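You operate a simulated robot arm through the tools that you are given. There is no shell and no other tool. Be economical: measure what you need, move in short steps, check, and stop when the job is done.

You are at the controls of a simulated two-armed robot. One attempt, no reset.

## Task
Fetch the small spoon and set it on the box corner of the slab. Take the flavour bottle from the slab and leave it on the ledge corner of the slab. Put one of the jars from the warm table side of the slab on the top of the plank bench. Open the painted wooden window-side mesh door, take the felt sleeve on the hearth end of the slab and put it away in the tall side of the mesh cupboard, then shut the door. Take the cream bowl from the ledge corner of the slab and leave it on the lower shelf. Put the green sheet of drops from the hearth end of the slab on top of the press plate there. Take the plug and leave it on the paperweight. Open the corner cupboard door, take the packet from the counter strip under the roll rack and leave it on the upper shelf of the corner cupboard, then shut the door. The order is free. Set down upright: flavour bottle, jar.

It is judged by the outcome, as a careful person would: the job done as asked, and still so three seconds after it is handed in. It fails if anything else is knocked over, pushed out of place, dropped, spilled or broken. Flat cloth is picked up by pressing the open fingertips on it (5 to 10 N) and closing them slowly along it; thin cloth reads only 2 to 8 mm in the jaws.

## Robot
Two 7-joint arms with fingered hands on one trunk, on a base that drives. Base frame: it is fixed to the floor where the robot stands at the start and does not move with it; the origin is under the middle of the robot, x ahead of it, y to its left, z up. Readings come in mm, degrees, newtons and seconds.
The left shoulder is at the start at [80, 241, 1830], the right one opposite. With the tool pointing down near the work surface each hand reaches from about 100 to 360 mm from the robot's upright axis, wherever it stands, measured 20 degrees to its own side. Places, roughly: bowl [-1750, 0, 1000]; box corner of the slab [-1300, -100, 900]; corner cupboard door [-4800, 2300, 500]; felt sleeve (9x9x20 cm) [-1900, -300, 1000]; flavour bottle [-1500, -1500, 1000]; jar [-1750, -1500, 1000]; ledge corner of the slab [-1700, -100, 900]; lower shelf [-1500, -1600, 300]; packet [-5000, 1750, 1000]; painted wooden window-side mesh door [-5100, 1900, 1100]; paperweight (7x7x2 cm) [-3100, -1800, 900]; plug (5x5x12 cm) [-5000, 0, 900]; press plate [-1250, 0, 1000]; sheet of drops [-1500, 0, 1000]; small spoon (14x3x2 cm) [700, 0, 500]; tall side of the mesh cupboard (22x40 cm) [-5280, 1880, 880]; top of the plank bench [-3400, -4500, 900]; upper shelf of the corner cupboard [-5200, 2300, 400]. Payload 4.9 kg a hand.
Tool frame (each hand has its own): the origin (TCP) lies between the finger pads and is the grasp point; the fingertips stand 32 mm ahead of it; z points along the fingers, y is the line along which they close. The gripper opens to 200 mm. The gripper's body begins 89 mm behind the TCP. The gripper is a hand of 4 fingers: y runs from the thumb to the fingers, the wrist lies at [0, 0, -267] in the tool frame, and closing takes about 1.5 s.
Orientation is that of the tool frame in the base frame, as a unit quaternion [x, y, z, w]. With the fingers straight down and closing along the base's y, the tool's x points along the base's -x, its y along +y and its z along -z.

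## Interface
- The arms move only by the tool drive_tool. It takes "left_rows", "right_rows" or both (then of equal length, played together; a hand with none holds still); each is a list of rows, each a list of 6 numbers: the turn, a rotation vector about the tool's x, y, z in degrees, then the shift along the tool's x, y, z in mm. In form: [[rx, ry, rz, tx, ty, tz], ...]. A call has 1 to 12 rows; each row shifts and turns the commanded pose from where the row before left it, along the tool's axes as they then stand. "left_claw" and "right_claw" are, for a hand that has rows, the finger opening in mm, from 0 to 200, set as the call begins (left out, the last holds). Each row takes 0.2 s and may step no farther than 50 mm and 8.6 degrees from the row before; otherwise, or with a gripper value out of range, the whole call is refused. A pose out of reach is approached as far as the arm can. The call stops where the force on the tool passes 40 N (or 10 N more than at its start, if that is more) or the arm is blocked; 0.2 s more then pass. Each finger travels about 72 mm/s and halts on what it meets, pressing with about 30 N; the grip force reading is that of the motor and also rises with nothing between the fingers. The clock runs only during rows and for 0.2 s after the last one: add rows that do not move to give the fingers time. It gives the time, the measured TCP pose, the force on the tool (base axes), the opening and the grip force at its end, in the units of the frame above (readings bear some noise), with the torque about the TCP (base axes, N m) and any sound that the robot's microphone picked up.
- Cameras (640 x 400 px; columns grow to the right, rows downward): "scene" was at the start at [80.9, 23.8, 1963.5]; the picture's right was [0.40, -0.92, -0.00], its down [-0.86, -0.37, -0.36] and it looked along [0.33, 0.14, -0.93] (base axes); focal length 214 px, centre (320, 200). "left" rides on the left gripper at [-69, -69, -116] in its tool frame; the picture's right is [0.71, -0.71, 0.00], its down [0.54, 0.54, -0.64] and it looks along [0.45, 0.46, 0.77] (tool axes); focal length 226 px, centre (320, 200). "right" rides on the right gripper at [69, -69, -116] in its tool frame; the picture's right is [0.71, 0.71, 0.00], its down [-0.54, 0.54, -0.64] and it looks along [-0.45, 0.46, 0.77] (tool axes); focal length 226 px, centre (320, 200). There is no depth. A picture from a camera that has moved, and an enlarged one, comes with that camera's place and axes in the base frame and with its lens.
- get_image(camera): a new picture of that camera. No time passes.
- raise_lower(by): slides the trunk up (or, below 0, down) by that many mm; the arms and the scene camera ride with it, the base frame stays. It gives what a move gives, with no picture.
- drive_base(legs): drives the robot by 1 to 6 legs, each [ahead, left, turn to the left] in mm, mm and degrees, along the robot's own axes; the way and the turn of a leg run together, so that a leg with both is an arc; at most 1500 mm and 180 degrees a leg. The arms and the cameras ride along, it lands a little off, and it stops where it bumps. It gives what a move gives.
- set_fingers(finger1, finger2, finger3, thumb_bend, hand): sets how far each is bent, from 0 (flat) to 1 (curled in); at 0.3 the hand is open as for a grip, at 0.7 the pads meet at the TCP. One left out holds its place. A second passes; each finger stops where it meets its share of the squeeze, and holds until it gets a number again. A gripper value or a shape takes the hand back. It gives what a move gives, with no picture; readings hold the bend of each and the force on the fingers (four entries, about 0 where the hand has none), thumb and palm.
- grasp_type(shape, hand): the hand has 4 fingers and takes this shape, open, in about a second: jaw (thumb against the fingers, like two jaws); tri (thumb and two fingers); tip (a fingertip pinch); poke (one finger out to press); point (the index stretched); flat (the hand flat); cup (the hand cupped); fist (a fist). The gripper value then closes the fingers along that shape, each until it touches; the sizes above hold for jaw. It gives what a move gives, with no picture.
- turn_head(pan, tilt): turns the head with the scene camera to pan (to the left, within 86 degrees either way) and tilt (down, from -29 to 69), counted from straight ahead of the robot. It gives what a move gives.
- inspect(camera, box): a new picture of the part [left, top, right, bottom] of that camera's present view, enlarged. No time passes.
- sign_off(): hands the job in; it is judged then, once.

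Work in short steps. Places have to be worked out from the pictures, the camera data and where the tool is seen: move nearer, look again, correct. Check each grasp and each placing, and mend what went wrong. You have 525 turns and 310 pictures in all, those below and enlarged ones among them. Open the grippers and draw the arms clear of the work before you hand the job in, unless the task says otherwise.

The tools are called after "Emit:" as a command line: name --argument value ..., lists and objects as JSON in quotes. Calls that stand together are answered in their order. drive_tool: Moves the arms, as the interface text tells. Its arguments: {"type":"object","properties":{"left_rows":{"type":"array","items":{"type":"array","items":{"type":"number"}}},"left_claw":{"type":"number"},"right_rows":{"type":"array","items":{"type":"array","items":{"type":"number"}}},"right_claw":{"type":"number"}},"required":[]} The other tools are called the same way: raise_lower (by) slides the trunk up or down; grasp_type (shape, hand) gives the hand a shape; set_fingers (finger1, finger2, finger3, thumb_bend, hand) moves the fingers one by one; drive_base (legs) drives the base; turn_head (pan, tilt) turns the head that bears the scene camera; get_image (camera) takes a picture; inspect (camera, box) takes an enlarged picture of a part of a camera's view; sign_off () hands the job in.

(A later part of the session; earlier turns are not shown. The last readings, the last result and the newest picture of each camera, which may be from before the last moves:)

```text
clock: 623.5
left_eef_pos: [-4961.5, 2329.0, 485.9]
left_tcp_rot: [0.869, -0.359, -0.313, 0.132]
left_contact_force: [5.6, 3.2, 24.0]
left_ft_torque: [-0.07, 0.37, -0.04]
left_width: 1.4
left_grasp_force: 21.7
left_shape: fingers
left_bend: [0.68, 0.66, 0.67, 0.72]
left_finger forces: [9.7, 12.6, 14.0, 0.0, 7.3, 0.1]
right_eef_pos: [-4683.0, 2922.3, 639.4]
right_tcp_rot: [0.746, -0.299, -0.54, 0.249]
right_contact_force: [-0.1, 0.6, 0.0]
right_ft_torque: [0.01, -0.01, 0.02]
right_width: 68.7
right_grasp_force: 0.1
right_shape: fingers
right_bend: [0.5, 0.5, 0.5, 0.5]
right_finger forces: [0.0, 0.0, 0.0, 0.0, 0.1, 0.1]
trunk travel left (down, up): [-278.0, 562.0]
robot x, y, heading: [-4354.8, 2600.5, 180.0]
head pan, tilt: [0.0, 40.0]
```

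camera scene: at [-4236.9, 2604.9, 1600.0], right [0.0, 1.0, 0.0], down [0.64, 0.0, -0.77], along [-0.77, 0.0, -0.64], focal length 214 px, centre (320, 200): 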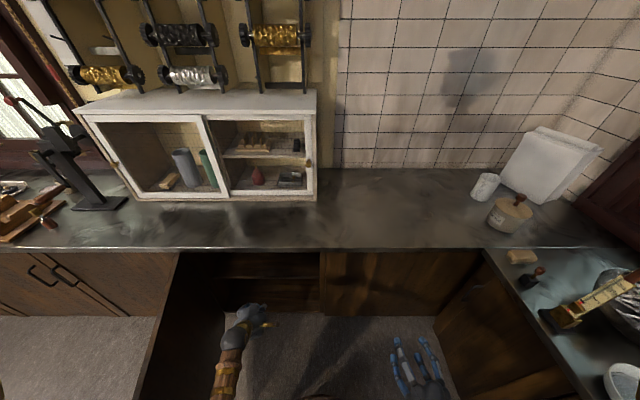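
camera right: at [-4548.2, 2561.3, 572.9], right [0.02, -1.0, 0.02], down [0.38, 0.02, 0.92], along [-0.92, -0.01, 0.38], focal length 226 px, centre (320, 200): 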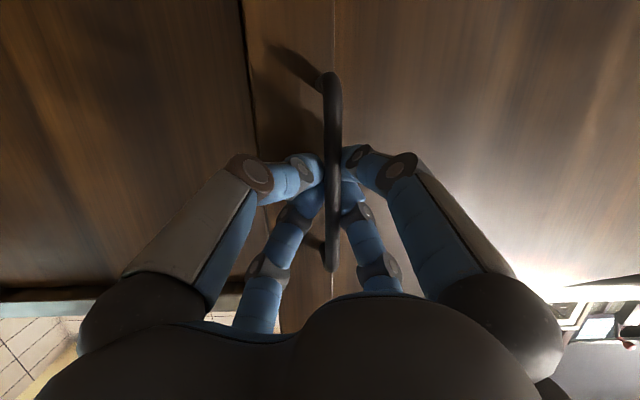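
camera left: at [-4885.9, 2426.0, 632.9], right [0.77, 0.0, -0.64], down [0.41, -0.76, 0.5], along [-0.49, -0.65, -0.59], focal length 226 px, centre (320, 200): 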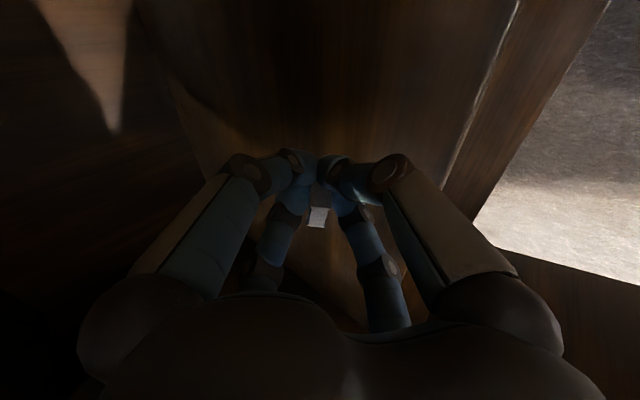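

Packet is on the shelf (24 N). Ease up 3 mm and open.

Emit:
raise_lower --by 4

Emit:
set_fingers --hand "left" --finger1 0.58 --finger2 0.58 --finger3 0.58 --thumb_bend 0.58

Emit:
raise_lower --by 20

Emit:
get_image --camera "left"

```text
clock: 624.0
left_eef_pos: [-4959.9, 2328.4, 485.9]
left_tcp_rot: [0.87, -0.36, -0.311, 0.131]
left_contact_force: [-2.2, 2.1, 6.9]
left_ft_torque: [-0.05, 0.22, -0.12]
left_width: 1.0
left_grasp_force: 15.9
left_shape: fingers
left_bend: [0.68, 0.66, 0.67, 0.72]
left_finger forces: [7.0, 9.7, 11.0, 0.0, 5.1, 0.0]
right_eef_pos: [-4683.3, 2920.9, 642.7]
right_tcp_rot: [0.746, -0.3, -0.54, 0.249]
right_contact_force: [0.2, -0.4, 0.1]
right_ft_torque: [-0.01, -0.02, -0.02]
right_width: 69.1
right_grasp_force: 0.0
right_shape: fingers
right_bend: [0.5, 0.5, 0.5, 0.5]
right_finger forces: [0.1, 0.0, 0.0, 0.0, 0.0, 0.0]
trunk travel left (down, up): [-282.0, 558.0]
robot x, y, heading: [-4354.4, 2606.2, 179.7]
head pan, tilt: [0.0, 40.0]
```

```text
clock: 625.0
left_eef_pos: [-4960.9, 2328.5, 486.5]
left_tcp_rot: [0.869, -0.36, -0.313, 0.132]
left_contact_force: [-6.3, -1.4, 27.5]
left_ft_torque: [0.0, 0.52, 0.06]
left_width: 31.5
left_grasp_force: 13.3
left_shape: fingers
left_bend: [0.57, 0.57, 0.62, 0.63]
left_finger forces: [0.0, 0.1, 9.9, 0.0, 17.9, 0.1]
right_eef_pos: [-4682.6, 2920.7, 643.4]
right_tcp_rot: [0.746, -0.3, -0.54, 0.248]
right_contact_force: [0.2, 0.0, -0.3]
right_ft_torque: [0.01, 0.02, 0.0]
right_width: 68.4
right_grasp_force: 0.1
right_shape: fingers
right_bend: [0.5, 0.5, 0.5, 0.5]
right_finger forces: [0.0, 0.0, 0.0, 0.0, 0.0, 0.0]
trunk travel left (down, up): [-282.0, 558.0]
robot x, y, heading: [-4353.1, 2603.4, 179.7]
head pan, tilt: [0.0, 40.0]
```

```text
clock: 625.7
left_eef_pos: [-4958.6, 2328.6, 504.3]
left_tcp_rot: [0.871, -0.36, -0.309, 0.13]
left_contact_force: [0.3, -0.7, 2.1]
left_ft_torque: [0.02, 0.0, -0.01]
left_width: 42.5
left_grasp_force: 0.8
left_shape: fingers
left_bend: [0.57, 0.57, 0.57, 0.57]
left_finger forces: [0.0, 0.0, 0.4, 0.0, 1.3, 0.1]
right_eef_pos: [-4684.1, 2920.3, 663.1]
right_tcp_rot: [0.747, -0.301, -0.539, 0.248]
right_contact_force: [-0.1, 0.4, -1.3]
right_ft_torque: [0.0, 0.0, 0.0]
right_width: 68.9
right_grasp_force: 0.0
right_shape: fingers
right_bend: [0.5, 0.5, 0.5, 0.5]
right_finger forces: [0.0, 0.0, 0.0, 0.1, 0.2, 0.1]
trunk travel left (down, up): [-302.0, 538.0]
robot x, y, heading: [-4356.5, 2601.2, 179.9]
head pan, tilt: [0.0, 40.0]
```

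```text
72 pictures are left
camera left: at [-4883.9, 2426.2, 595.2], right [0.77, 0.0, -0.63], down [0.41, -0.76, 0.5], along [-0.48, -0.65, -0.59], focal length 226 px, centre (320, 200)
```

left: 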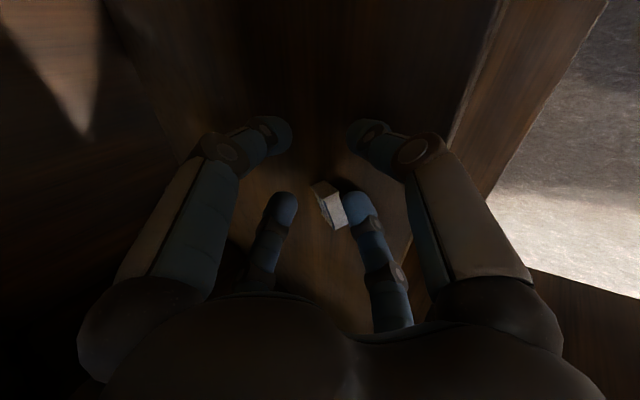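

Packet rests on the shelf. Open to 0.5 and retreat along the tool axis.

Emit:
set_fingers --hand "left" --finger1 0.53 --finger2 0.53 --finger3 0.5 --thumb_bend 0.53

Emit:
drive_tool --left_rows '[[0, 0, 0, -8, 8, -10], [0, 0, 0, -4, 4, -10], [0, 0, 0, 0, 0, -15], [0, 0, 0, 10, -10, -15], [0, 0, 0, 10, -10, -15], [0, 0, 0, 0, 0, 0]]'

Emit:
get_image --camera "left"

```text
clock: 626.7
left_eef_pos: [-4960.6, 2328.8, 506.7]
left_tcp_rot: [0.87, -0.359, -0.313, 0.132]
left_contact_force: [-1.3, 2.2, 12.3]
left_ft_torque: [0.11, 0.08, 0.02]
left_width: 54.0
left_grasp_force: 6.4
left_shape: fingers
left_bend: [0.53, 0.53, 0.53, 0.54]
left_finger forces: [0.0, 0.1, 5.9, 0.0, 6.8, 0.0]
right_eef_pos: [-4683.1, 2921.8, 663.3]
right_tcp_rot: [0.746, -0.3, -0.54, 0.248]
right_contact_force: [-0.1, -0.3, 0.0]
right_ft_torque: [-0.01, -0.02, 0.03]
right_width: 68.7
right_grasp_force: 0.0
right_shape: fingers
right_bend: [0.5, 0.5, 0.5, 0.5]
right_finger forces: [0.0, 0.0, 0.1, 0.0, 0.0, 0.0]
trunk travel left (down, up): [-302.0, 538.0]
robot x, y, heading: [-4353.4, 2601.7, 179.5]
head pan, tilt: [0.0, 40.0]
```

```text
clock: 628.1
left_eef_pos: [-4910.1, 2327.8, 548.1]
left_tcp_rot: [0.87, -0.359, -0.311, 0.131]
left_contact_force: [1.0, 0.7, 1.0]
left_ft_torque: [-0.01, -0.01, 0.0]
left_width: 58.0
left_grasp_force: 0.0
left_shape: fingers
left_bend: [0.53, 0.53, 0.5, 0.53]
left_finger forces: [0.0, 0.0, 0.0, 0.0, 0.1, 0.1]
right_eef_pos: [-4682.6, 2920.9, 662.3]
right_tcp_rot: [0.747, -0.3, -0.54, 0.248]
right_contact_force: [0.4, 0.5, 0.3]
right_ft_torque: [0.0, -0.02, -0.01]
right_width: 68.9
right_grasp_force: 0.1
right_shape: fingers
right_bend: [0.5, 0.5, 0.5, 0.5]
right_finger forces: [0.1, 0.1, 0.1, 0.1, 0.1, 0.1]
trunk travel left (down, up): [-302.0, 538.0]
robot x, y, heading: [-4353.2, 2603.5, 180.0]
head pan, tilt: [0.0, 40.0]
```

```text
71 pictures are left
camera left: at [-4835.5, 2425.7, 639.3], right [0.77, 0.0, -0.64], down [0.41, -0.76, 0.5], along [-0.49, -0.65, -0.59], focal length 226 px, centre (320, 200)
```

left: 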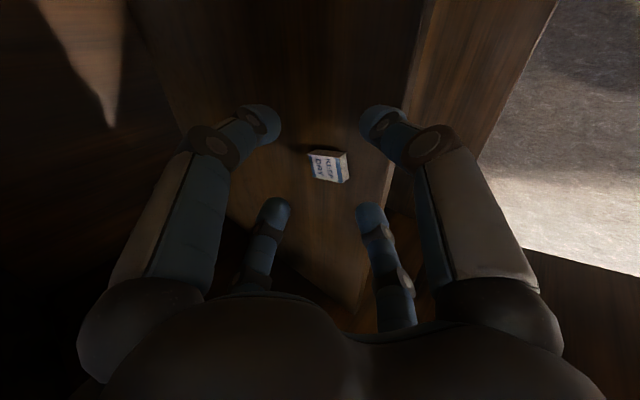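

Packet stands on the upper shelf. Back out, and go around the open door's free edge to its outer side with the right hand.

Emit:
drive_base --legs '[[-660, 0, 0], [0, 925, 0]]'

Emit:
set_fingers --hand "right" --finger1 0.68 --finger2 0.68 --finger3 0.68 --thumb_bend 0.68

Emit:
turn_head --pan -20 --tilt 40

Emit:
get_image --camera "scene"

```text
clock: 634.2
left_eef_pos: [-4244.3, 1886.3, 547.1]
left_tcp_rot: [0.867, -0.367, -0.313, 0.122]
left_contact_force: [4.5, 22.3, 3.1]
left_ft_torque: [-1.37, 0.28, -0.32]
left_width: 58.2
left_grasp_force: 11.6
left_shape: fingers
left_bend: [0.53, 0.57, 0.5, 0.53]
left_finger forces: [0.1, 23.6, 0.0, 0.1, 0.1, 0.0]
right_eef_pos: [-4019.0, 2464.2, 664.2]
right_tcp_rot: [0.746, -0.3, -0.541, 0.246]
right_contact_force: [0.2, 0.3, -0.1]
right_ft_torque: [0.02, -0.05, -0.1]
right_width: 68.8
right_grasp_force: 0.0
right_shape: fingers
right_bend: [0.5, 0.5, 0.5, 0.5]
right_finger forces: [0.0, 0.1, 0.1, 0.0, 0.0, 0.1]
trunk travel left (down, up): [-302.0, 538.0]
robot x, y, heading: [-3687.6, 2147.7, 179.8]
head pan, tilt: [0.0, 40.0]
stopped in leg 2: the force on the tool passed its limit at 55 N (the readings are from after the stop); the commanded pose is now the measured one
```

```text
clock: 635.2
left_eef_pos: [-4244.2, 1885.0, 546.4]
left_tcp_rot: [0.868, -0.366, -0.312, 0.125]
left_contact_force: [4.4, 26.5, 0.2]
left_ft_torque: [-1.48, 0.21, -0.3]
left_width: 57.9
left_grasp_force: 13.0
left_shape: fingers
left_bend: [0.53, 0.59, 0.5, 0.53]
left_finger forces: [0.1, 26.3, 0.0, 0.0, 0.0, 0.0]
right_eef_pos: [-4020.6, 2467.0, 664.3]
right_tcp_rot: [0.746, -0.3, -0.539, 0.248]
right_contact_force: [0.1, -0.6, -0.3]
right_ft_torque: [-0.03, 0.0, -0.01]
right_width: 5.8
right_grasp_force: 0.0
right_shape: fingers
right_bend: [0.68, 0.68, 0.68, 0.68]
right_finger forces: [0.1, 0.0, 0.0, 0.0, 0.1, 0.0]
trunk travel left (down, up): [-302.0, 538.0]
robot x, y, heading: [-3690.5, 2149.8, 179.8]
head pan, tilt: [0.0, 40.0]
```

```text
clock: 636.0
left_eef_pos: [-4245.4, 1884.6, 549.0]
left_tcp_rot: [0.868, -0.367, -0.311, 0.125]
left_contact_force: [3.8, 26.6, 0.4]
left_ft_torque: [-1.49, 0.21, -0.32]
left_width: 57.6
left_grasp_force: 13.9
left_shape: fingers
left_bend: [0.53, 0.59, 0.5, 0.53]
left_finger forces: [0.0, 26.5, 0.0, 0.0, 0.2, 0.0]
right_eef_pos: [-4020.5, 2467.3, 661.9]
right_tcp_rot: [0.746, -0.301, -0.539, 0.248]
right_contact_force: [-0.3, -0.3, 0.4]
right_ft_torque: [0.0, -0.01, 0.0]
right_width: 5.9
right_grasp_force: 0.0
right_shape: fingers
right_bend: [0.68, 0.68, 0.68, 0.68]
right_finger forces: [0.1, 0.0, 0.0, 0.0, 0.0, 0.0]
trunk travel left (down, up): [-302.0, 538.0]
robot x, y, heading: [-3690.2, 2150.9, 180.0]
head pan, tilt: [-20.0, 40.0]
```

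```text
70 pictures are left
camera scene: at [-3800.4, 2182.0, 1564.0], right [0.34, 0.94, 0.0], down [0.6, -0.22, -0.77], along [-0.72, 0.26, -0.64], focal length 214 px, centre (320, 200)
```

scene: 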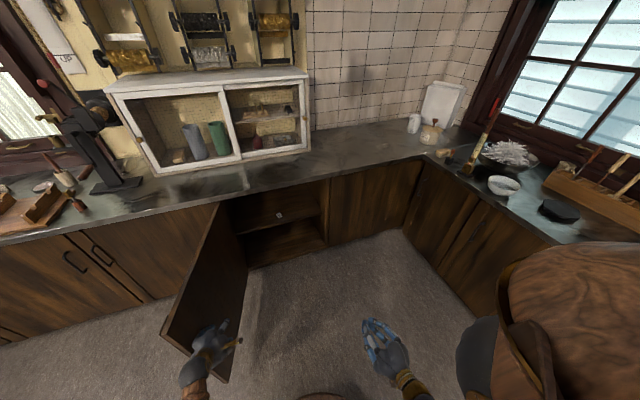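

The left hand bumped the open door (pushing it wider); no harm. Packet is visible on the upper shelf. Move right, back further, then left.

Emit:
drive_base --legs '[[0, -60, 0], [-230, 0, 0]]'

Emit:
drive_base --legs '[[0, 640, 0]]'

Emit:
turn_head --pan -25 --tilt 40

Emit:
get_image --camera "scene"

```text
clock: 638.3
left_eef_pos: [-4018.5, 1941.8, 546.9]
left_tcp_rot: [0.868, -0.365, -0.312, 0.126]
left_contact_force: [0.2, -0.3, 0.5]
left_ft_torque: [0.0, -0.01, 0.03]
left_width: 57.8
left_grasp_force: 0.0
left_shape: fingers
left_bend: [0.53, 0.53, 0.5, 0.53]
left_finger forces: [0.0, 0.0, 0.0, 0.0, 0.1, 0.0]
right_eef_pos: [-3794.0, 2524.5, 663.2]
right_tcp_rot: [0.746, -0.301, -0.54, 0.248]
right_contact_force: [0.6, 0.7, 0.2]
right_ft_torque: [0.0, -0.01, -0.01]
right_width: 5.9
right_grasp_force: 0.0
right_shape: fingers
right_bend: [0.68, 0.68, 0.68, 0.68]
right_finger forces: [0.0, 0.0, 0.1, 0.1, 0.1, 0.0]
trunk travel left (down, up): [-302.0, 538.0]
robot x, y, heading: [-3462.8, 2209.7, 179.8]
head pan, tilt: [-20.0, 40.0]
```

```text
clock: 641.8
left_eef_pos: [-4030.0, 1320.7, 546.3]
left_tcp_rot: [0.865, -0.371, -0.313, 0.123]
left_contact_force: [1.0, 0.8, -0.9]
left_ft_torque: [0.02, -0.01, -0.02]
left_width: 57.8
left_grasp_force: 0.1
left_shape: fingers
left_bend: [0.53, 0.53, 0.5, 0.53]
left_finger forces: [0.1, 0.0, 0.1, 0.1, 0.1, 0.0]
right_eef_pos: [-3797.3, 1900.7, 662.9]
right_tcp_rot: [0.744, -0.305, -0.542, 0.244]
right_contact_force: [0.4, 0.1, 0.2]
right_ft_torque: [-0.05, -0.01, 0.0]
right_width: 5.8
right_grasp_force: 0.0
right_shape: fingers
right_bend: [0.68, 0.68, 0.68, 0.68]
right_finger forces: [0.0, 0.0, 0.0, 0.1, 0.0, 0.0]
trunk travel left (down, up): [-302.0, 538.0]
robot x, y, heading: [-3469.2, 1576.4, 179.0]
head pan, tilt: [-20.0, 40.0]
```

```text
clock: 642.5
left_eef_pos: [-4030.5, 1320.6, 545.4]
left_tcp_rot: [0.865, -0.373, -0.312, 0.122]
left_contact_force: [0.1, -0.7, 0.5]
left_ft_torque: [-0.01, -0.03, -0.01]
left_width: 58.0
left_grasp_force: 0.1
left_shape: fingers
left_bend: [0.53, 0.53, 0.5, 0.53]
left_finger forces: [0.0, 0.0, 0.1, 0.0, 0.0, 0.1]
right_eef_pos: [-3796.1, 1900.9, 663.0]
right_tcp_rot: [0.744, -0.305, -0.542, 0.243]
right_contact_force: [0.6, -0.9, -0.4]
right_ft_torque: [-0.02, 0.03, 0.02]
right_width: 5.6
right_grasp_force: 0.1
right_shape: fingers
right_bend: [0.68, 0.68, 0.68, 0.68]
right_finger forces: [0.0, 0.0, 0.0, 0.1, 0.0, 0.2]
trunk travel left (down, up): [-302.0, 538.0]
robot x, y, heading: [-3473.7, 1574.7, 178.6]
head pan, tilt: [-25.0, 40.0]
```

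```text
69 pictures are left
camera scene: at [-3578.4, 1616.7, 1564.0], right [0.44, 0.9, 0.0], down [0.58, -0.28, -0.77], along [-0.69, 0.34, -0.64], focal length 214 px, centre (320, 200)
```

scene: 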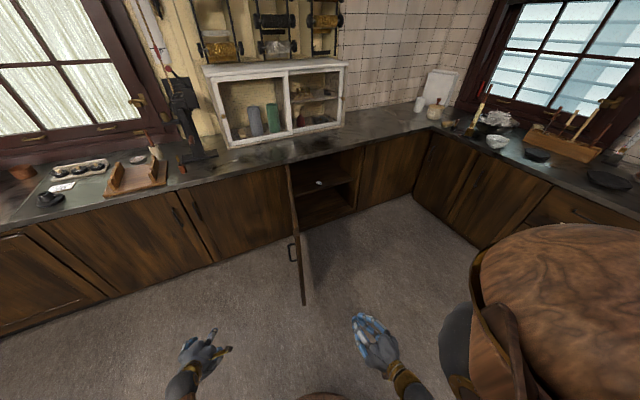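

Door stands at ~110°. Raise 85 (above the handle), go left 255, forward 500 to its outer side.

Emit:
raise_lower --by 85

Emit:
drive_base --legs '[[0, 255, 1.2], [490, 0, 0]]'

Emit:
drive_base --legs '[[0, -300, 0]]'

Emit:
get_image --camera "scene"

```text
clock: 643.7
left_eef_pos: [-4030.6, 1321.2, 631.8]
left_tcp_rot: [0.865, -0.372, -0.313, 0.123]
left_contact_force: [0.3, -0.6, 0.8]
left_ft_torque: [-0.02, 0.01, -0.02]
left_width: 57.8
left_grasp_force: 0.0
left_shape: fingers
left_bend: [0.53, 0.53, 0.5, 0.53]
left_finger forces: [0.0, 0.0, 0.1, 0.0, 0.0, 0.0]
right_eef_pos: [-3796.5, 1899.9, 747.0]
right_tcp_rot: [0.744, -0.306, -0.542, 0.243]
right_contact_force: [-0.1, 0.6, 0.2]
right_ft_torque: [-0.01, 0.02, 0.02]
right_width: 5.8
right_grasp_force: 0.0
right_shape: fingers
right_bend: [0.68, 0.68, 0.68, 0.68]
right_finger forces: [0.1, 0.0, 0.0, 0.0, 0.0, 0.0]
trunk travel left (down, up): [-387.0, 453.0]
robot x, y, heading: [-3469.9, 1577.7, 178.8]
head pan, tilt: [-25.0, 40.0]
```

```text
clock: 648.0
left_eef_pos: [-4508.0, 1058.0, 632.0]
left_tcp_rot: [0.869, -0.364, -0.312, 0.125]
left_contact_force: [0.1, -0.2, -1.0]
left_ft_torque: [-0.04, 0.02, -0.02]
left_width: 57.7
left_grasp_force: 0.0
left_shape: fingers
left_bend: [0.53, 0.53, 0.5, 0.53]
left_finger forces: [0.1, 0.1, 0.1, 0.0, 0.0, 0.0]
right_eef_pos: [-4283.3, 1641.1, 747.6]
right_tcp_rot: [0.747, -0.3, -0.539, 0.248]
right_contact_force: [-0.4, 0.3, 0.0]
right_ft_torque: [0.02, 0.01, 0.01]
right_width: 5.8
right_grasp_force: 0.1
right_shape: fingers
right_bend: [0.68, 0.68, 0.68, 0.68]
right_finger forces: [0.0, 0.0, 0.0, 0.0, 0.0, 0.1]
trunk travel left (down, up): [-387.0, 453.0]
robot x, y, heading: [-3953.4, 1324.3, 179.8]
head pan, tilt: [-25.0, 40.0]
```

```text
clock: 649.3
left_eef_pos: [-4508.6, 1173.5, 632.8]
left_tcp_rot: [0.868, -0.366, -0.312, 0.128]
left_contact_force: [0.0, 0.7, 0.5]
left_ft_torque: [-0.03, -0.03, -0.01]
left_width: 58.2
left_grasp_force: 0.1
left_shape: fingers
left_bend: [0.53, 0.53, 0.5, 0.53]
left_finger forces: [0.0, 0.1, 0.0, 0.0, 0.0, 0.0]
right_eef_pos: [-4280.0, 1757.8, 745.6]
right_tcp_rot: [0.748, -0.301, -0.538, 0.247]
right_contact_force: [0.3, 1.1, -0.5]
right_ft_torque: [-0.04, 0.0, 0.04]
right_width: 5.6
right_grasp_force: 0.1
right_shape: fingers
right_bend: [0.68, 0.68, 0.68, 0.68]
right_finger forces: [0.1, 0.0, 0.0, 0.0, 0.1, 0.0]
trunk travel left (down, up): [-387.0, 453.0]
robot x, y, heading: [-3957.5, 1435.5, 179.9]
head pan, tilt: [-25.0, 40.0]
stopped in leg 1: the force on the tool passed its limit at 45 N (the readings are from after the stop); the commanded pose is now the measured one
```

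```text
68 pictures are left
camera scene: at [-4059.4, 1480.2, 1649.0], right [0.43, 0.91, 0.0], down [0.58, -0.28, -0.77], along [-0.69, 0.32, -0.64], focal length 214 px, centre (320, 200)
```

scene: 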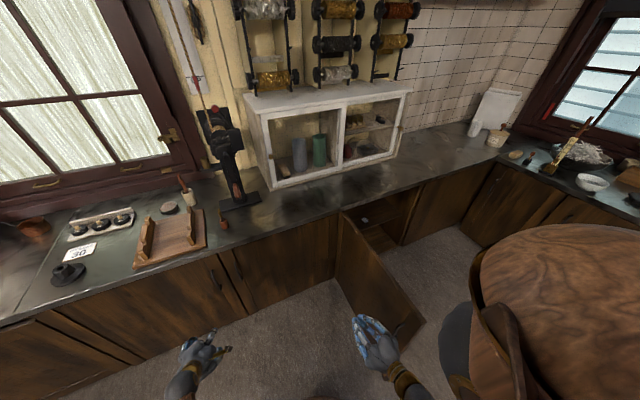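

The push moved the door a bit. Continue pushing right in short legs.

Emit:
drive_base --legs '[[0, -120, 0]]'

Emit:
drive_base --legs '[[0, -120, 0]]'

Emit:
get_image --camera "scene"

```text
clock: 650.5
left_eef_pos: [-4508.5, 1291.9, 632.2]
left_tcp_rot: [0.868, -0.366, -0.313, 0.125]
left_contact_force: [1.1, 0.7, 0.5]
left_ft_torque: [0.01, 0.02, 0.01]
left_width: 58.0
left_grasp_force: 0.1
left_shape: fingers
left_bend: [0.53, 0.53, 0.5, 0.53]
left_finger forces: [0.0, 0.0, 0.0, 0.0, 0.0, 0.1]
right_eef_pos: [-4278.8, 1875.9, 745.4]
right_tcp_rot: [0.748, -0.301, -0.538, 0.247]
right_contact_force: [0.0, 0.0, -0.1]
right_ft_torque: [-0.02, -0.02, 0.02]
right_width: 5.7
right_grasp_force: 0.0
right_shape: fingers
right_bend: [0.68, 0.68, 0.68, 0.68]
right_finger forces: [0.0, 0.0, 0.1, 0.0, 0.1, 0.1]
trunk travel left (down, up): [-387.0, 453.0]
robot x, y, heading: [-3949.1, 1556.0, 179.7]
head pan, tilt: [-25.0, 40.0]
```

```text
clock: 651.8
left_eef_pos: [-4508.4, 1413.2, 632.0]
left_tcp_rot: [0.868, -0.365, -0.312, 0.126]
left_contact_force: [1.0, 0.2, 0.4]
left_ft_torque: [0.02, -0.01, 0.02]
left_width: 57.9
left_grasp_force: 0.1
left_shape: fingers
left_bend: [0.53, 0.53, 0.5, 0.53]
left_finger forces: [0.0, 0.0, 0.0, 0.0, 0.0, 0.0]
right_eef_pos: [-4279.4, 1996.4, 746.6]
right_tcp_rot: [0.748, -0.301, -0.537, 0.248]
right_contact_force: [0.8, -0.1, 0.3]
right_ft_torque: [0.03, 0.01, -0.02]
right_width: 5.8
right_grasp_force: 0.3
right_shape: fingers
right_bend: [0.68, 0.68, 0.68, 0.68]
right_finger forces: [0.1, 0.0, 0.0, 0.0, 0.0, 0.0]
trunk travel left (down, up): [-387.0, 453.0]
robot x, y, heading: [-3955.1, 1676.0, 179.6]
head pan, tilt: [-25.0, 40.0]
```

```text
67 pictures are left
camera scene: at [-4059.8, 1717.4, 1649.0], right [0.43, 0.9, 0.0], down [0.58, -0.27, -0.77], along [-0.69, 0.33, -0.64], focal length 214 px, centre (320, 200)
```

scene: 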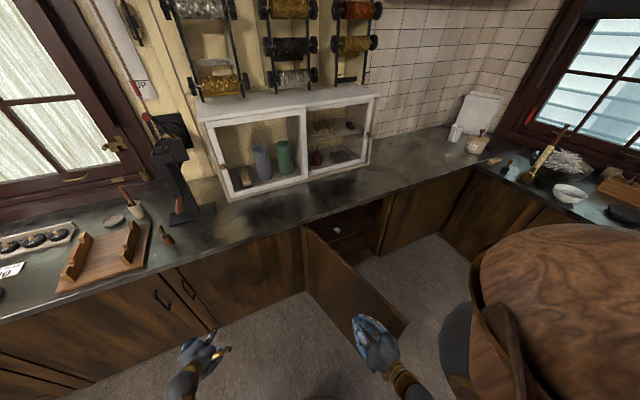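

Door has swung to ~45°. Move right 340, then push forward to close.

Emit:
drive_base --legs '[[0, -380, 0], [150, 0, 0]]'

Emit:
drive_base --legs '[[130, -60, 0]]'

Emit:
get_image --camera "scene"

```text
clock: 655.1
left_eef_pos: [-4652.7, 1785.5, 632.8]
left_tcp_rot: [0.87, -0.361, -0.311, 0.126]
left_contact_force: [-0.6, -0.2, -0.6]
left_ft_torque: [-0.01, -0.01, 0.0]
left_width: 58.0
left_grasp_force: 0.0
left_shape: fingers
left_bend: [0.53, 0.53, 0.5, 0.53]
left_finger forces: [0.0, 0.0, 0.0, 0.1, 0.0, 0.0]
right_eef_pos: [-4429.8, 2370.4, 746.9]
right_tcp_rot: [0.749, -0.298, -0.536, 0.25]
right_contact_force: [0.1, 0.1, 0.2]
right_ft_torque: [0.02, -0.01, -0.04]
right_width: 6.0
right_grasp_force: 0.1
right_shape: fingers
right_bend: [0.68, 0.68, 0.68, 0.68]
right_finger forces: [0.0, 0.0, 0.1, 0.0, 0.0, 0.0]
trunk travel left (down, up): [-387.0, 453.0]
robot x, y, heading: [-4098.1, 2054.4, -179.6]
head pan, tilt: [-25.0, 40.0]
```

```text
clock: 656.5
left_eef_pos: [-4780.9, 1843.0, 631.9]
left_tcp_rot: [0.87, -0.361, -0.31, 0.128]
left_contact_force: [25.1, -2.8, -1.4]
left_ft_torque: [0.01, -0.37, 0.15]
left_width: 40.9
left_grasp_force: 12.0
left_shape: fingers
left_bend: [0.58, 0.57, 0.5, 0.53]
left_finger forces: [12.4, 12.1, 0.0, 0.0, 0.2, 0.0]
right_eef_pos: [-4558.5, 2429.4, 746.0]
right_tcp_rot: [0.749, -0.298, -0.536, 0.25]
right_contact_force: [-0.5, 1.0, 0.7]
right_ft_torque: [-0.04, 0.02, 0.0]
right_width: 5.5
right_grasp_force: 0.1
right_shape: fingers
right_bend: [0.68, 0.68, 0.68, 0.68]
right_finger forces: [0.1, 0.0, 0.0, 0.0, 0.0, 0.1]
trunk travel left (down, up): [-387.0, 453.0]
robot x, y, heading: [-4230.3, 2116.5, -179.9]
head pan, tilt: [-25.0, 40.0]
```

```text
66 pictures are left
camera scene: at [-4336.7, 2152.6, 1649.1], right [0.42, 0.91, 0.0], down [0.58, -0.27, -0.77], along [-0.7, 0.32, -0.64], focal length 214 px, centre (320, 200)
```

scene: 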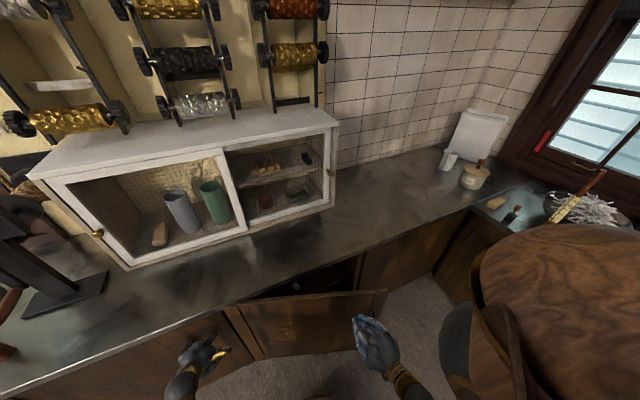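

The left hand is touching the next cabinet. Back 60 and instead extend the right arm to push the door shut.

Emit:
drive_base --legs '[[-60, 0, 0]]'

Emit:
drive_tool --right_rows '[[0, 0, 0, -8, 6, 30], [0, 0, 0, -8, 6, 30], [0, 0, 0, -8, 6, 30], [0, 0, 0, -8, 6, 30], [0, 0, 0, -8, 6, 30], [0, 0, 0, -8, 6, 30], [0, 0, 0, 0, 0, 0]]'

Emit:
get_image --camera "scene"

```text
clock: 657.4
left_eef_pos: [-4723.2, 1845.1, 629.9]
left_tcp_rot: [0.87, -0.362, -0.309, 0.125]
left_contact_force: [0.3, 0.6, -0.3]
left_ft_torque: [0.0, 0.0, 0.01]
left_width: 58.1
left_grasp_force: 0.0
left_shape: fingers
left_bend: [0.53, 0.53, 0.5, 0.53]
left_finger forces: [0.1, 0.0, 0.1, 0.0, 0.0, 0.0]
right_eef_pos: [-4501.1, 2430.1, 744.8]
right_tcp_rot: [0.749, -0.299, -0.536, 0.249]
right_contact_force: [-0.2, 0.4, 0.3]
right_ft_torque: [0.02, 0.0, 0.03]
right_width: 5.6
right_grasp_force: 0.0
right_shape: fingers
right_bend: [0.68, 0.68, 0.68, 0.68]
right_finger forces: [0.1, 0.1, 0.0, 0.0, 0.0, 0.0]
trunk travel left (down, up): [-387.0, 453.0]
robot x, y, heading: [-4174.4, 2113.3, -179.6]
head pan, tilt: [-25.0, 40.0]
```

```text
clock: 659.0
left_eef_pos: [-4723.8, 1843.9, 631.5]
left_tcp_rot: [0.87, -0.362, -0.31, 0.126]
left_contact_force: [-0.5, -0.9, 0.5]
left_ft_torque: [0.02, 0.02, 0.02]
left_width: 57.5
left_grasp_force: 0.1
left_shape: fingers
left_bend: [0.53, 0.53, 0.5, 0.53]
left_finger forces: [0.0, 0.0, 0.0, 0.0, 0.0, 0.0]
right_eef_pos: [-4690.5, 2432.1, 748.6]
right_tcp_rot: [0.749, -0.297, -0.537, 0.25]
right_contact_force: [-0.1, 0.0, -0.3]
right_ft_torque: [0.02, 0.0, -0.02]
right_width: 5.7
right_grasp_force: 0.1
right_shape: fingers
right_bend: [0.68, 0.68, 0.68, 0.68]
right_finger forces: [0.0, 0.0, 0.0, 0.0, 0.1, 0.0]
trunk travel left (down, up): [-387.0, 453.0]
robot x, y, heading: [-4170.2, 2113.8, -179.5]
head pan, tilt: [-25.0, 40.0]
```

```text
65 pictures are left
camera scene: at [-4279.1, 2153.1, 1649.1], right [0.42, 0.91, 0.0], down [0.58, -0.27, -0.77], along [-0.7, 0.32, -0.64], focal length 214 px, centre (320, 200)
```

scene: 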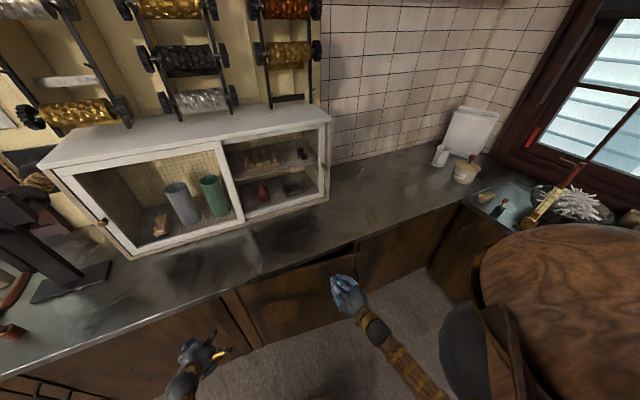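

Door almost shut. Extend further until it stops.

Emit:
drive_tool --right_rows '[[0, 0, 0, -4, 3, 18], [0, 0, 0, -4, 3, 18], [0, 0, 0, -4, 3, 18], [0, 0, 0, -4, 3, 18], [0, 0, 0, 0, 0, 0]]'

Emit:
drive_tool --right_rows '[[0, 0, 0, -3, 2, 12], [0, 0, 0, -3, 2, 12], [0, 0, 0, 0, 0, 0]]'

Emit:
get_image --camera "scene"

```text
clock: 660.2
left_eef_pos: [-4724.1, 1844.5, 631.0]
left_tcp_rot: [0.87, -0.361, -0.31, 0.127]
left_contact_force: [0.6, 0.2, 0.7]
left_ft_torque: [-0.02, -0.01, 0.0]
left_width: 57.9
left_grasp_force: 0.0
left_shape: fingers
left_bend: [0.53, 0.53, 0.5, 0.53]
left_finger forces: [0.0, 0.0, 0.1, 0.1, 0.0, 0.1]
right_eef_pos: [-4765.9, 2428.2, 745.3]
right_tcp_rot: [0.749, -0.298, -0.536, 0.25]
right_contact_force: [-0.2, -0.4, 0.7]
right_ft_torque: [0.01, 0.01, 0.01]
right_width: 5.8
right_grasp_force: 0.2
right_shape: fingers
right_bend: [0.68, 0.68, 0.68, 0.68]
right_finger forces: [0.0, 0.0, 0.1, 0.0, 0.1, 0.0]
trunk travel left (down, up): [-387.0, 453.0]
robot x, y, heading: [-4171.8, 2113.1, -179.7]
head pan, tilt: [-25.0, 40.0]
```

```text
clock: 661.0
left_eef_pos: [-4723.7, 1843.4, 631.9]
left_tcp_rot: [0.87, -0.362, -0.309, 0.127]
left_contact_force: [0.1, 0.0, 0.1]
left_ft_torque: [0.01, 0.01, -0.01]
left_width: 57.8
left_grasp_force: 0.1
left_shape: fingers
left_bend: [0.53, 0.53, 0.5, 0.53]
left_finger forces: [0.0, 0.1, 0.0, 0.1, 0.0, 0.1]
right_eef_pos: [-4788.9, 2430.1, 744.0]
right_tcp_rot: [0.749, -0.298, -0.536, 0.249]
right_contact_force: [11.0, -0.8, 1.0]
right_ft_torque: [-0.01, 0.02, 0.01]
right_width: 5.5
right_grasp_force: 7.4
right_shape: fingers
right_bend: [0.68, 0.69, 0.69, 0.68]
right_finger forces: [0.1, 7.2, 7.6, 0.0, 0.0, 0.0]
trunk travel left (down, up): [-387.0, 453.0]
robot x, y, heading: [-4171.9, 2118.0, -179.9]
head pan, tilt: [-25.0, 40.0]
```

```text
64 pictures are left
camera scene: at [-4278.5, 2153.2, 1649.2], right [0.42, 0.91, 0.0], down [0.58, -0.27, -0.77], along [-0.7, 0.32, -0.64], focal length 214 px, centre (320, 200)
```

scene: 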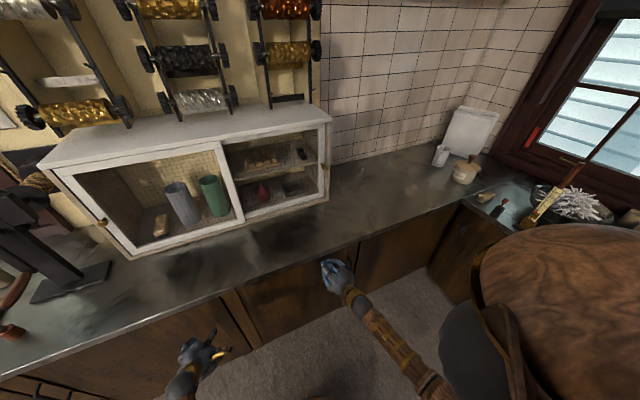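

Door shut (11 N). A small extra push, then retract.

Emit:
drive_tool --right_rows '[[0, 0, 0, -1, 1, 6], [0, 0, 0, 0, 0, 0]]'

Emit:
drive_tool --right_rows '[[0, 0, 0, 8, -6, -30], [0, 0, 0, 8, -6, -30], [0, 0, 0, 8, -6, -30], [0, 0, 0, 8, -6, -30], [0, 0, 0, 8, -6, -30], [0, 0, 0, 8, -6, -30]]'

Emit:
drive_base --legs '[[-350, 0, 0]]'

Emit:
turn_head --pan 0 --tilt 40

Emit:
get_image --camera "scene"

```text
clock: 661.7
left_eef_pos: [-4722.8, 1846.9, 632.0]
left_tcp_rot: [0.87, -0.363, -0.31, 0.127]
left_contact_force: [-0.1, 0.5, -0.5]
left_ft_torque: [0.03, -0.02, 0.02]
left_width: 57.9
left_grasp_force: 0.1
left_shape: fingers
left_bend: [0.53, 0.53, 0.5, 0.53]
left_finger forces: [0.0, 0.0, 0.0, 0.0, 0.0, 0.1]
right_eef_pos: [-4792.0, 2432.9, 745.0]
right_tcp_rot: [0.749, -0.299, -0.537, 0.247]
right_contact_force: [25.8, -1.1, 6.7]
right_ft_torque: [-0.04, 0.14, 0.06]
right_width: 6.3
right_grasp_force: 17.1
right_shape: fingers
right_bend: [0.67, 0.72, 0.72, 0.68]
right_finger forces: [0.1, 16.3, 17.9, 0.1, 0.0, 0.1]
trunk travel left (down, up): [-387.0, 453.0]
robot x, y, heading: [-4169.6, 2117.2, -179.9]
head pan, tilt: [-25.0, 40.0]
stopped in row 2 (right hand): the force on the tool passed its limit at 42 N (the readings are from after the stop); the commanded pose is now the measured one
```

```text
clock: 663.1
left_eef_pos: [-4722.5, 1846.1, 630.5]
left_tcp_rot: [0.87, -0.361, -0.31, 0.127]
left_contact_force: [0.2, -0.1, -0.8]
left_ft_torque: [0.03, -0.01, 0.01]
left_width: 57.6
left_grasp_force: 0.0
left_shape: fingers
left_bend: [0.53, 0.53, 0.5, 0.53]
left_finger forces: [0.0, 0.1, 0.1, 0.0, 0.1, 0.0]
right_eef_pos: [-4604.9, 2432.5, 741.4]
right_tcp_rot: [0.749, -0.298, -0.537, 0.249]
right_contact_force: [-0.5, 0.1, 0.1]
right_ft_torque: [-0.01, -0.01, -0.01]
right_width: 5.9
right_grasp_force: 0.1
right_shape: fingers
right_bend: [0.68, 0.68, 0.68, 0.68]
right_finger forces: [0.0, 0.1, 0.0, 0.0, 0.0, 0.0]
trunk travel left (down, up): [-387.0, 453.0]
robot x, y, heading: [-4169.5, 2114.4, -179.8]
head pan, tilt: [-25.0, 40.0]
```

```text
clock: 665.4
left_eef_pos: [-4368.6, 1845.4, 630.5]
left_tcp_rot: [0.871, -0.36, -0.309, 0.127]
left_contact_force: [0.5, 0.1, 0.5]
left_ft_torque: [-0.02, 0.03, -0.01]
left_width: 58.0
left_grasp_force: 0.0
left_shape: fingers
left_bend: [0.53, 0.53, 0.5, 0.53]
left_finger forces: [0.2, 0.1, 0.0, 0.0, 0.0, 0.0]
right_eef_pos: [-4251.7, 2432.0, 741.6]
right_tcp_rot: [0.75, -0.297, -0.535, 0.25]
right_contact_force: [-1.0, -1.2, -0.9]
right_ft_torque: [0.02, -0.02, -0.02]
right_width: 5.9
right_grasp_force: 0.3
right_shape: fingers
right_bend: [0.68, 0.68, 0.68, 0.68]
right_finger forces: [0.0, 0.0, 0.1, 0.0, 0.0, 0.1]
trunk travel left (down, up): [-387.0, 453.0]
robot x, y, heading: [-3816.3, 2116.7, -179.5]
head pan, tilt: [-25.0, 40.0]
```

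```text
clock: 666.2
left_eef_pos: [-4369.3, 1844.6, 631.3]
left_tcp_rot: [0.871, -0.36, -0.31, 0.127]
left_contact_force: [-0.4, -0.5, -0.6]
left_ft_torque: [-0.02, 0.03, 0.01]
left_width: 58.0
left_grasp_force: 0.0
left_shape: fingers
left_bend: [0.53, 0.53, 0.5, 0.53]
left_finger forces: [0.0, 0.0, 0.0, 0.0, 0.0, 0.0]
right_eef_pos: [-4252.3, 2433.3, 741.1]
right_tcp_rot: [0.75, -0.297, -0.535, 0.25]
right_contact_force: [-0.5, -0.1, -0.2]
right_ft_torque: [-0.01, 0.01, 0.02]
right_width: 5.6
right_grasp_force: 0.0
right_shape: fingers
right_bend: [0.68, 0.68, 0.68, 0.68]
right_finger forces: [0.0, 0.0, 0.0, 0.1, 0.0, 0.0]
trunk travel left (down, up): [-387.0, 453.0]
robot x, y, heading: [-3814.9, 2120.1, -179.4]
head pan, tilt: [0.0, 40.0]
```

```text
63 pictures are left
camera scene: at [-3933.3, 2119.2, 1649.0], right [-0.01, 1.0, 0.0], down [0.64, 0.01, -0.77], along [-0.77, -0.01, -0.64], focal length 214 px, centre (320, 200)
```

scene: 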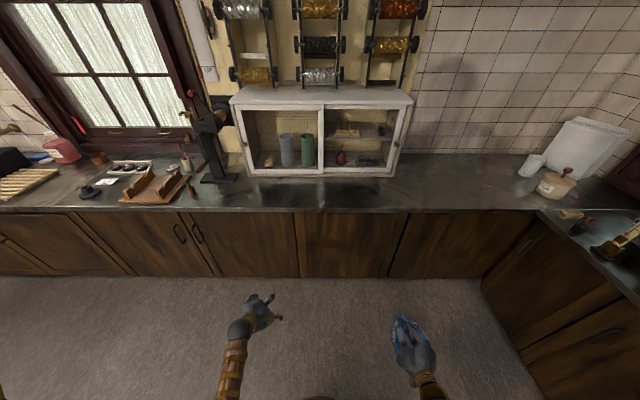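

Corner cupboard is shut. Now the plug: raise the trunk and drive along the counter to y≈100.

Emit:
raise_lower --by 340

Emit:
drive_base --legs '[[150, 0, 0], [0, 1500, 0], [0, 520, 0]]'

Emit:
turn_head --pan 0 --tilt 35

Emit:
get_image --camera "scene"

```text
clock: 669.6
left_eef_pos: [-4368.6, 1844.7, 970.8]
left_tcp_rot: [0.871, -0.36, -0.31, 0.127]
left_contact_force: [0.0, 0.6, 0.9]
left_ft_torque: [-0.01, 0.0, -0.01]
left_width: 57.6
left_grasp_force: 0.2
left_shape: fingers
left_bend: [0.53, 0.53, 0.5, 0.53]
left_finger forces: [0.0, 0.0, 0.0, 0.0, 0.1, 0.0]
right_eef_pos: [-4251.5, 2432.5, 1081.0]
right_tcp_rot: [0.75, -0.297, -0.535, 0.25]
right_contact_force: [0.0, 0.4, -1.2]
right_ft_torque: [0.01, 0.02, -0.04]
right_width: 5.9
right_grasp_force: 0.0
right_shape: fingers
right_bend: [0.68, 0.68, 0.68, 0.68]
right_finger forces: [0.0, 0.1, 0.0, 0.1, 0.1, 0.1]
trunk travel left (down, up): [-727.0, 113.0]
robot x, y, heading: [-3813.1, 2122.1, -179.8]
head pan, tilt: [0.0, 40.0]
```

```text
clock: 680.7
left_eef_pos: [-4521.9, -200.2, 971.1]
left_tcp_rot: [0.869, -0.364, -0.309, 0.127]
left_contact_force: [-0.2, 0.3, -0.8]
left_ft_torque: [0.01, 0.03, 0.0]
left_width: 57.7
left_grasp_force: 0.1
left_shape: fingers
left_bend: [0.53, 0.53, 0.5, 0.53]
left_finger forces: [0.0, 0.0, 0.0, 0.1, 0.1, 0.0]
right_eef_pos: [-4401.2, 388.2, 1081.8]
right_tcp_rot: [0.749, -0.3, -0.536, 0.248]
right_contact_force: [-0.3, 1.2, -0.7]
right_ft_torque: [0.0, 0.0, 0.04]
right_width: 5.6
right_grasp_force: 0.0
right_shape: fingers
right_bend: [0.68, 0.68, 0.68, 0.68]
right_finger forces: [0.0, 0.0, 0.1, 0.0, 0.0, 0.1]
trunk travel left (down, up): [-727.0, 113.0]
robot x, y, heading: [-3970.8, 69.9, -180.1]
head pan, tilt: [0.0, 40.0]
```

```text
clock: 681.4
left_eef_pos: [-4523.9, -201.1, 971.1]
left_tcp_rot: [0.869, -0.364, -0.309, 0.126]
left_contact_force: [0.1, -0.1, -0.8]
left_ft_torque: [-0.02, 0.03, -0.01]
left_width: 57.7
left_grasp_force: 0.0
left_shape: fingers
left_bend: [0.53, 0.53, 0.5, 0.53]
left_finger forces: [0.1, 0.0, 0.0, 0.0, 0.0, 0.0]
right_eef_pos: [-4400.9, 387.9, 1081.8]
right_tcp_rot: [0.749, -0.301, -0.536, 0.247]
right_contact_force: [-0.1, 0.6, 0.1]
right_ft_torque: [0.0, 0.03, 0.03]
right_width: 5.8
right_grasp_force: 0.0
right_shape: fingers
right_bend: [0.68, 0.68, 0.68, 0.68]
right_finger forces: [0.0, 0.0, 0.0, 0.0, 0.1, 0.1]
trunk travel left (down, up): [-727.0, 113.0]
robot x, y, heading: [-3972.6, 66.7, -180.0]
head pan, tilt: [0.0, 35.0]
```

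```text
62 pictures are left
camera scene: at [-4088.1, 71.0, 1996.6], right [0.0, 1.0, 0.0], down [0.57, 0.0, -0.82], along [-0.82, 0.0, -0.57], focal length 214 px, centre (320, 200)
```

scene: 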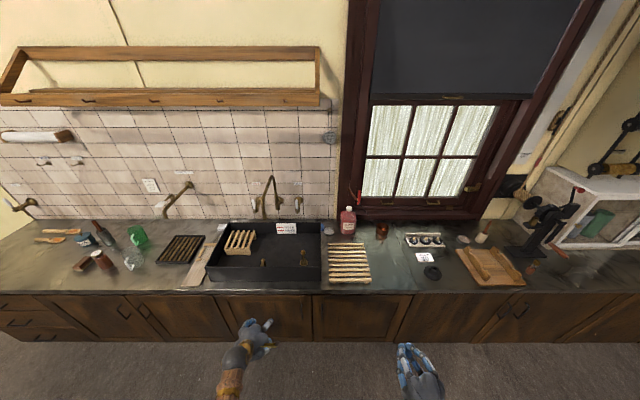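

Look closer at the sink area for the plug.

Emit:
inspect --camera "scene" --box '[170, 190, 390, 300]'

```text
2.91 times, centred on (280, 245) of scene
camera zoom: at [-4088.1, 71.0, 1996.6], right [0.0, 1.0, 0.0], down [0.57, 0.0, -0.82], along [-0.82, 0.0, -0.57], focal length 624 px, centre (436, 69)
```

zoom: 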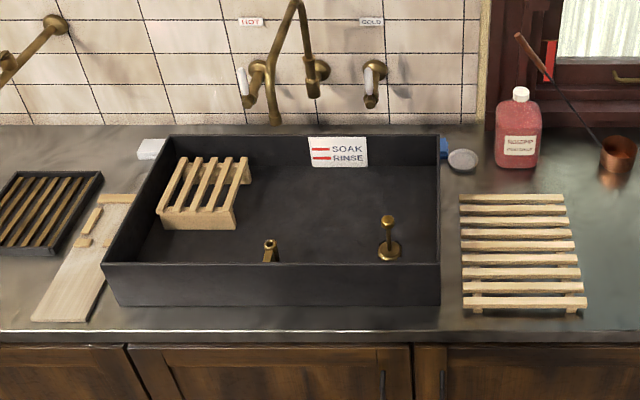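

The plug is the brass stopper in the sink: axis ≈(-4977,-32), top z≈1000, sink rim z≈995. Make the left hand vertical and drive so it is above the plug.

Emit:
raise_lower --by 110

Emit:
drive_tool --left_rows '[[5.66, 5.66, 0, 0, 0, -20], [5.66, 5.66, 0, 0, 0, -20], [5.66, 5.66, 0, 0, 0, -20], [5.66, 5.66, 0, 0, 0, -20], [5.66, 5.66, 0, 0, 0, -20], [0, 0, 0, 0, 0, 0]]'

```text
clock: 682.8
left_eef_pos: [-4522.2, -200.0, 1081.7]
left_tcp_rot: [0.869, -0.364, -0.31, 0.125]
left_contact_force: [-0.4, -0.2, 0.4]
left_ft_torque: [-0.01, -0.02, -0.01]
left_width: 57.9
left_grasp_force: 0.1
left_shape: fingers
left_bend: [0.53, 0.53, 0.5, 0.53]
left_finger forces: [0.1, 0.0, 0.0, 0.0, 0.1, 0.1]
right_eef_pos: [-4401.5, 386.4, 1190.7]
right_tcp_rot: [0.749, -0.3, -0.536, 0.248]
right_contact_force: [0.3, 0.6, 0.3]
right_ft_torque: [0.0, -0.01, -0.02]
right_width: 5.9
right_grasp_force: 0.1
right_shape: fingers
right_bend: [0.68, 0.68, 0.68, 0.68]
right_finger forces: [0.1, 0.1, 0.1, 0.1, 0.0, 0.0]
trunk travel left (down, up): [-837.0, 3.0]
robot x, y, heading: [-3970.6, 66.1, -180.1]
head pan, tilt: [0.0, 35.0]
```

```text
clock: 684.2
left_eef_pos: [-4483.8, -200.0, 1168.7]
left_tcp_rot: [0.922, -0.388, 0.008, -0.004]
left_contact_force: [-0.9, 0.2, 0.0]
left_ft_torque: [0.03, 0.01, 0.02]
left_width: 57.9
left_grasp_force: 0.1
left_shape: fingers
left_bend: [0.53, 0.53, 0.5, 0.53]
left_finger forces: [0.0, 0.0, 0.0, 0.0, 0.0, 0.1]
right_eef_pos: [-4401.5, 386.4, 1192.0]
right_tcp_rot: [0.749, -0.3, -0.536, 0.247]
right_contact_force: [0.3, 0.6, -0.2]
right_ft_torque: [0.04, 0.02, 0.0]
right_width: 5.8
right_grasp_force: 0.1
right_shape: fingers
right_bend: [0.68, 0.68, 0.68, 0.68]
right_finger forces: [0.0, 0.0, 0.1, 0.1, 0.0, 0.1]
trunk travel left (down, up): [-837.0, 3.0]
robot x, y, heading: [-3964.0, 63.9, -180.1]
head pan, tilt: [0.0, 35.0]
```

Vertical. Drive right 168, forward 490.

Emit:
drive_base --legs '[[0, -168, 0], [480, 0, 0]]'

Emit:
get_image --camera "left"

```text
clock: 688.1
left_eef_pos: [-4959.3, -35.1, 1171.0]
left_tcp_rot: [0.923, -0.385, 0.007, -0.004]
left_contact_force: [0.4, 0.0, -0.3]
left_ft_torque: [0.0, 0.02, -0.04]
left_width: 57.7
left_grasp_force: 0.1
left_shape: fingers
left_bend: [0.53, 0.53, 0.5, 0.53]
left_finger forces: [0.0, 0.0, 0.0, 0.1, 0.1, 0.0]
right_eef_pos: [-4877.3, 551.7, 1192.0]
right_tcp_rot: [0.749, -0.298, -0.537, 0.249]
right_contact_force: [1.2, -1.0, 0.0]
right_ft_torque: [0.0, 0.02, 0.03]
right_width: 5.7
right_grasp_force: 0.0
right_shape: fingers
right_bend: [0.68, 0.68, 0.68, 0.68]
right_finger forces: [0.0, 0.0, 0.1, 0.0, 0.0, 0.0]
trunk travel left (down, up): [-837.0, 3.0]
robot x, y, heading: [-4447.6, 231.9, -179.9]
head pan, tilt: [0.0, 35.0]
```

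```text
60 pictures are left
camera left: at [-4958.9, 61.9, 1287.2], right [1.0, -0.01, 0.01], down [-0.01, -0.77, 0.64], along [0.01, -0.64, -0.77], focal length 226 px, centre (320, 200)
```

left: 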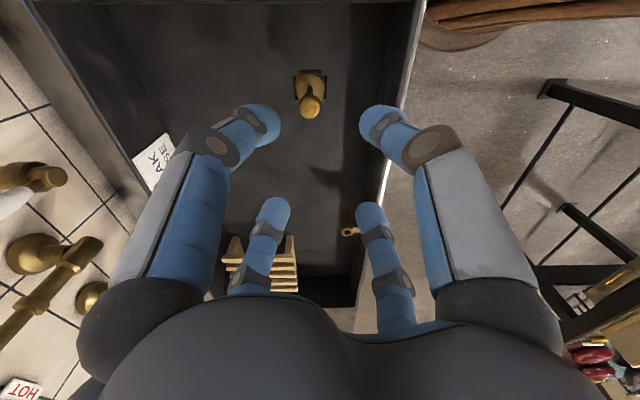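

Plug axis ≈(-4968,-27). Shift (-9,+8) and lower 120.

Emit:
drive_tool --left_rows '[[0, 0, 0, -12, 1, 0], [0, 0, 0, 0, 0, 0]]'

Emit:
raise_lower --by -120

Emit:
get_image --camera "left"

```text
clock: 688.7
left_eef_pos: [-4969.5, -27.4, 1169.2]
left_tcp_rot: [0.923, -0.385, 0.007, -0.004]
left_contact_force: [0.2, 0.6, -0.1]
left_ft_torque: [0.0, 0.03, 0.01]
left_width: 57.9
left_grasp_force: 0.0
left_shape: fingers
left_bend: [0.53, 0.53, 0.5, 0.53]
left_finger forces: [0.1, 0.0, 0.0, 0.1, 0.0, 0.1]
right_eef_pos: [-4879.0, 552.7, 1191.7]
right_tcp_rot: [0.749, -0.299, -0.536, 0.248]
right_contact_force: [-0.3, -0.5, 0.0]
right_ft_torque: [-0.02, 0.02, 0.0]
right_width: 5.9
right_grasp_force: 0.0
right_shape: fingers
right_bend: [0.68, 0.68, 0.68, 0.68]
right_finger forces: [0.0, 0.0, 0.1, 0.0, 0.1, 0.0]
trunk travel left (down, up): [-837.0, 3.0]
robot x, y, heading: [-4445.9, 233.7, -179.8]
head pan, tilt: [0.0, 35.0]
```

```text
clock: 690.2
left_eef_pos: [-4969.4, -27.7, 1048.4]
left_tcp_rot: [0.923, -0.385, 0.008, -0.003]
left_contact_force: [0.0, 0.5, -0.3]
left_ft_torque: [0.0, -0.02, 0.02]
left_width: 57.9
left_grasp_force: 0.0
left_shape: fingers
left_bend: [0.53, 0.53, 0.5, 0.53]
left_finger forces: [0.1, 0.0, 0.0, 0.0, 0.0, 0.0]
right_eef_pos: [-4879.2, 552.5, 1071.1]
right_tcp_rot: [0.75, -0.299, -0.536, 0.248]
right_contact_force: [0.3, 0.4, -0.3]
right_ft_torque: [0.0, -0.04, 0.0]
right_width: 5.7
right_grasp_force: 0.1
right_shape: fingers
right_bend: [0.68, 0.68, 0.68, 0.68]
right_finger forces: [0.0, 0.1, 0.0, 0.0, 0.1, 0.1]
trunk travel left (down, up): [-717.0, 123.0]
robot x, y, heading: [-4445.0, 237.7, -180.0]
head pan, tilt: [0.0, 35.0]
```

```text
59 pictures are left
camera left: at [-4970.7, 69.8, 1165.6], right [1.0, -0.01, 0.02], down [-0.01, -0.77, 0.64], along [0.01, -0.64, -0.77], focal length 226 px, centre (320, 200)
```

left: 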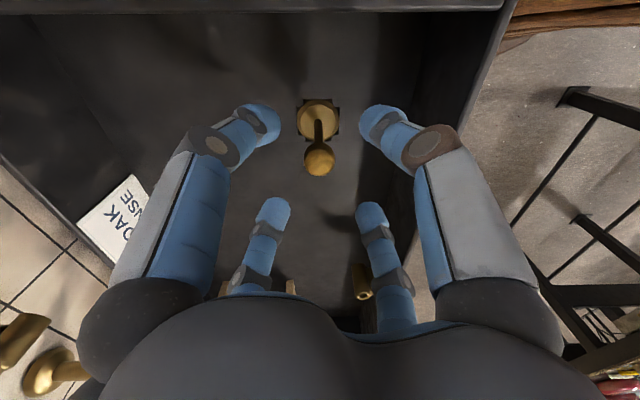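

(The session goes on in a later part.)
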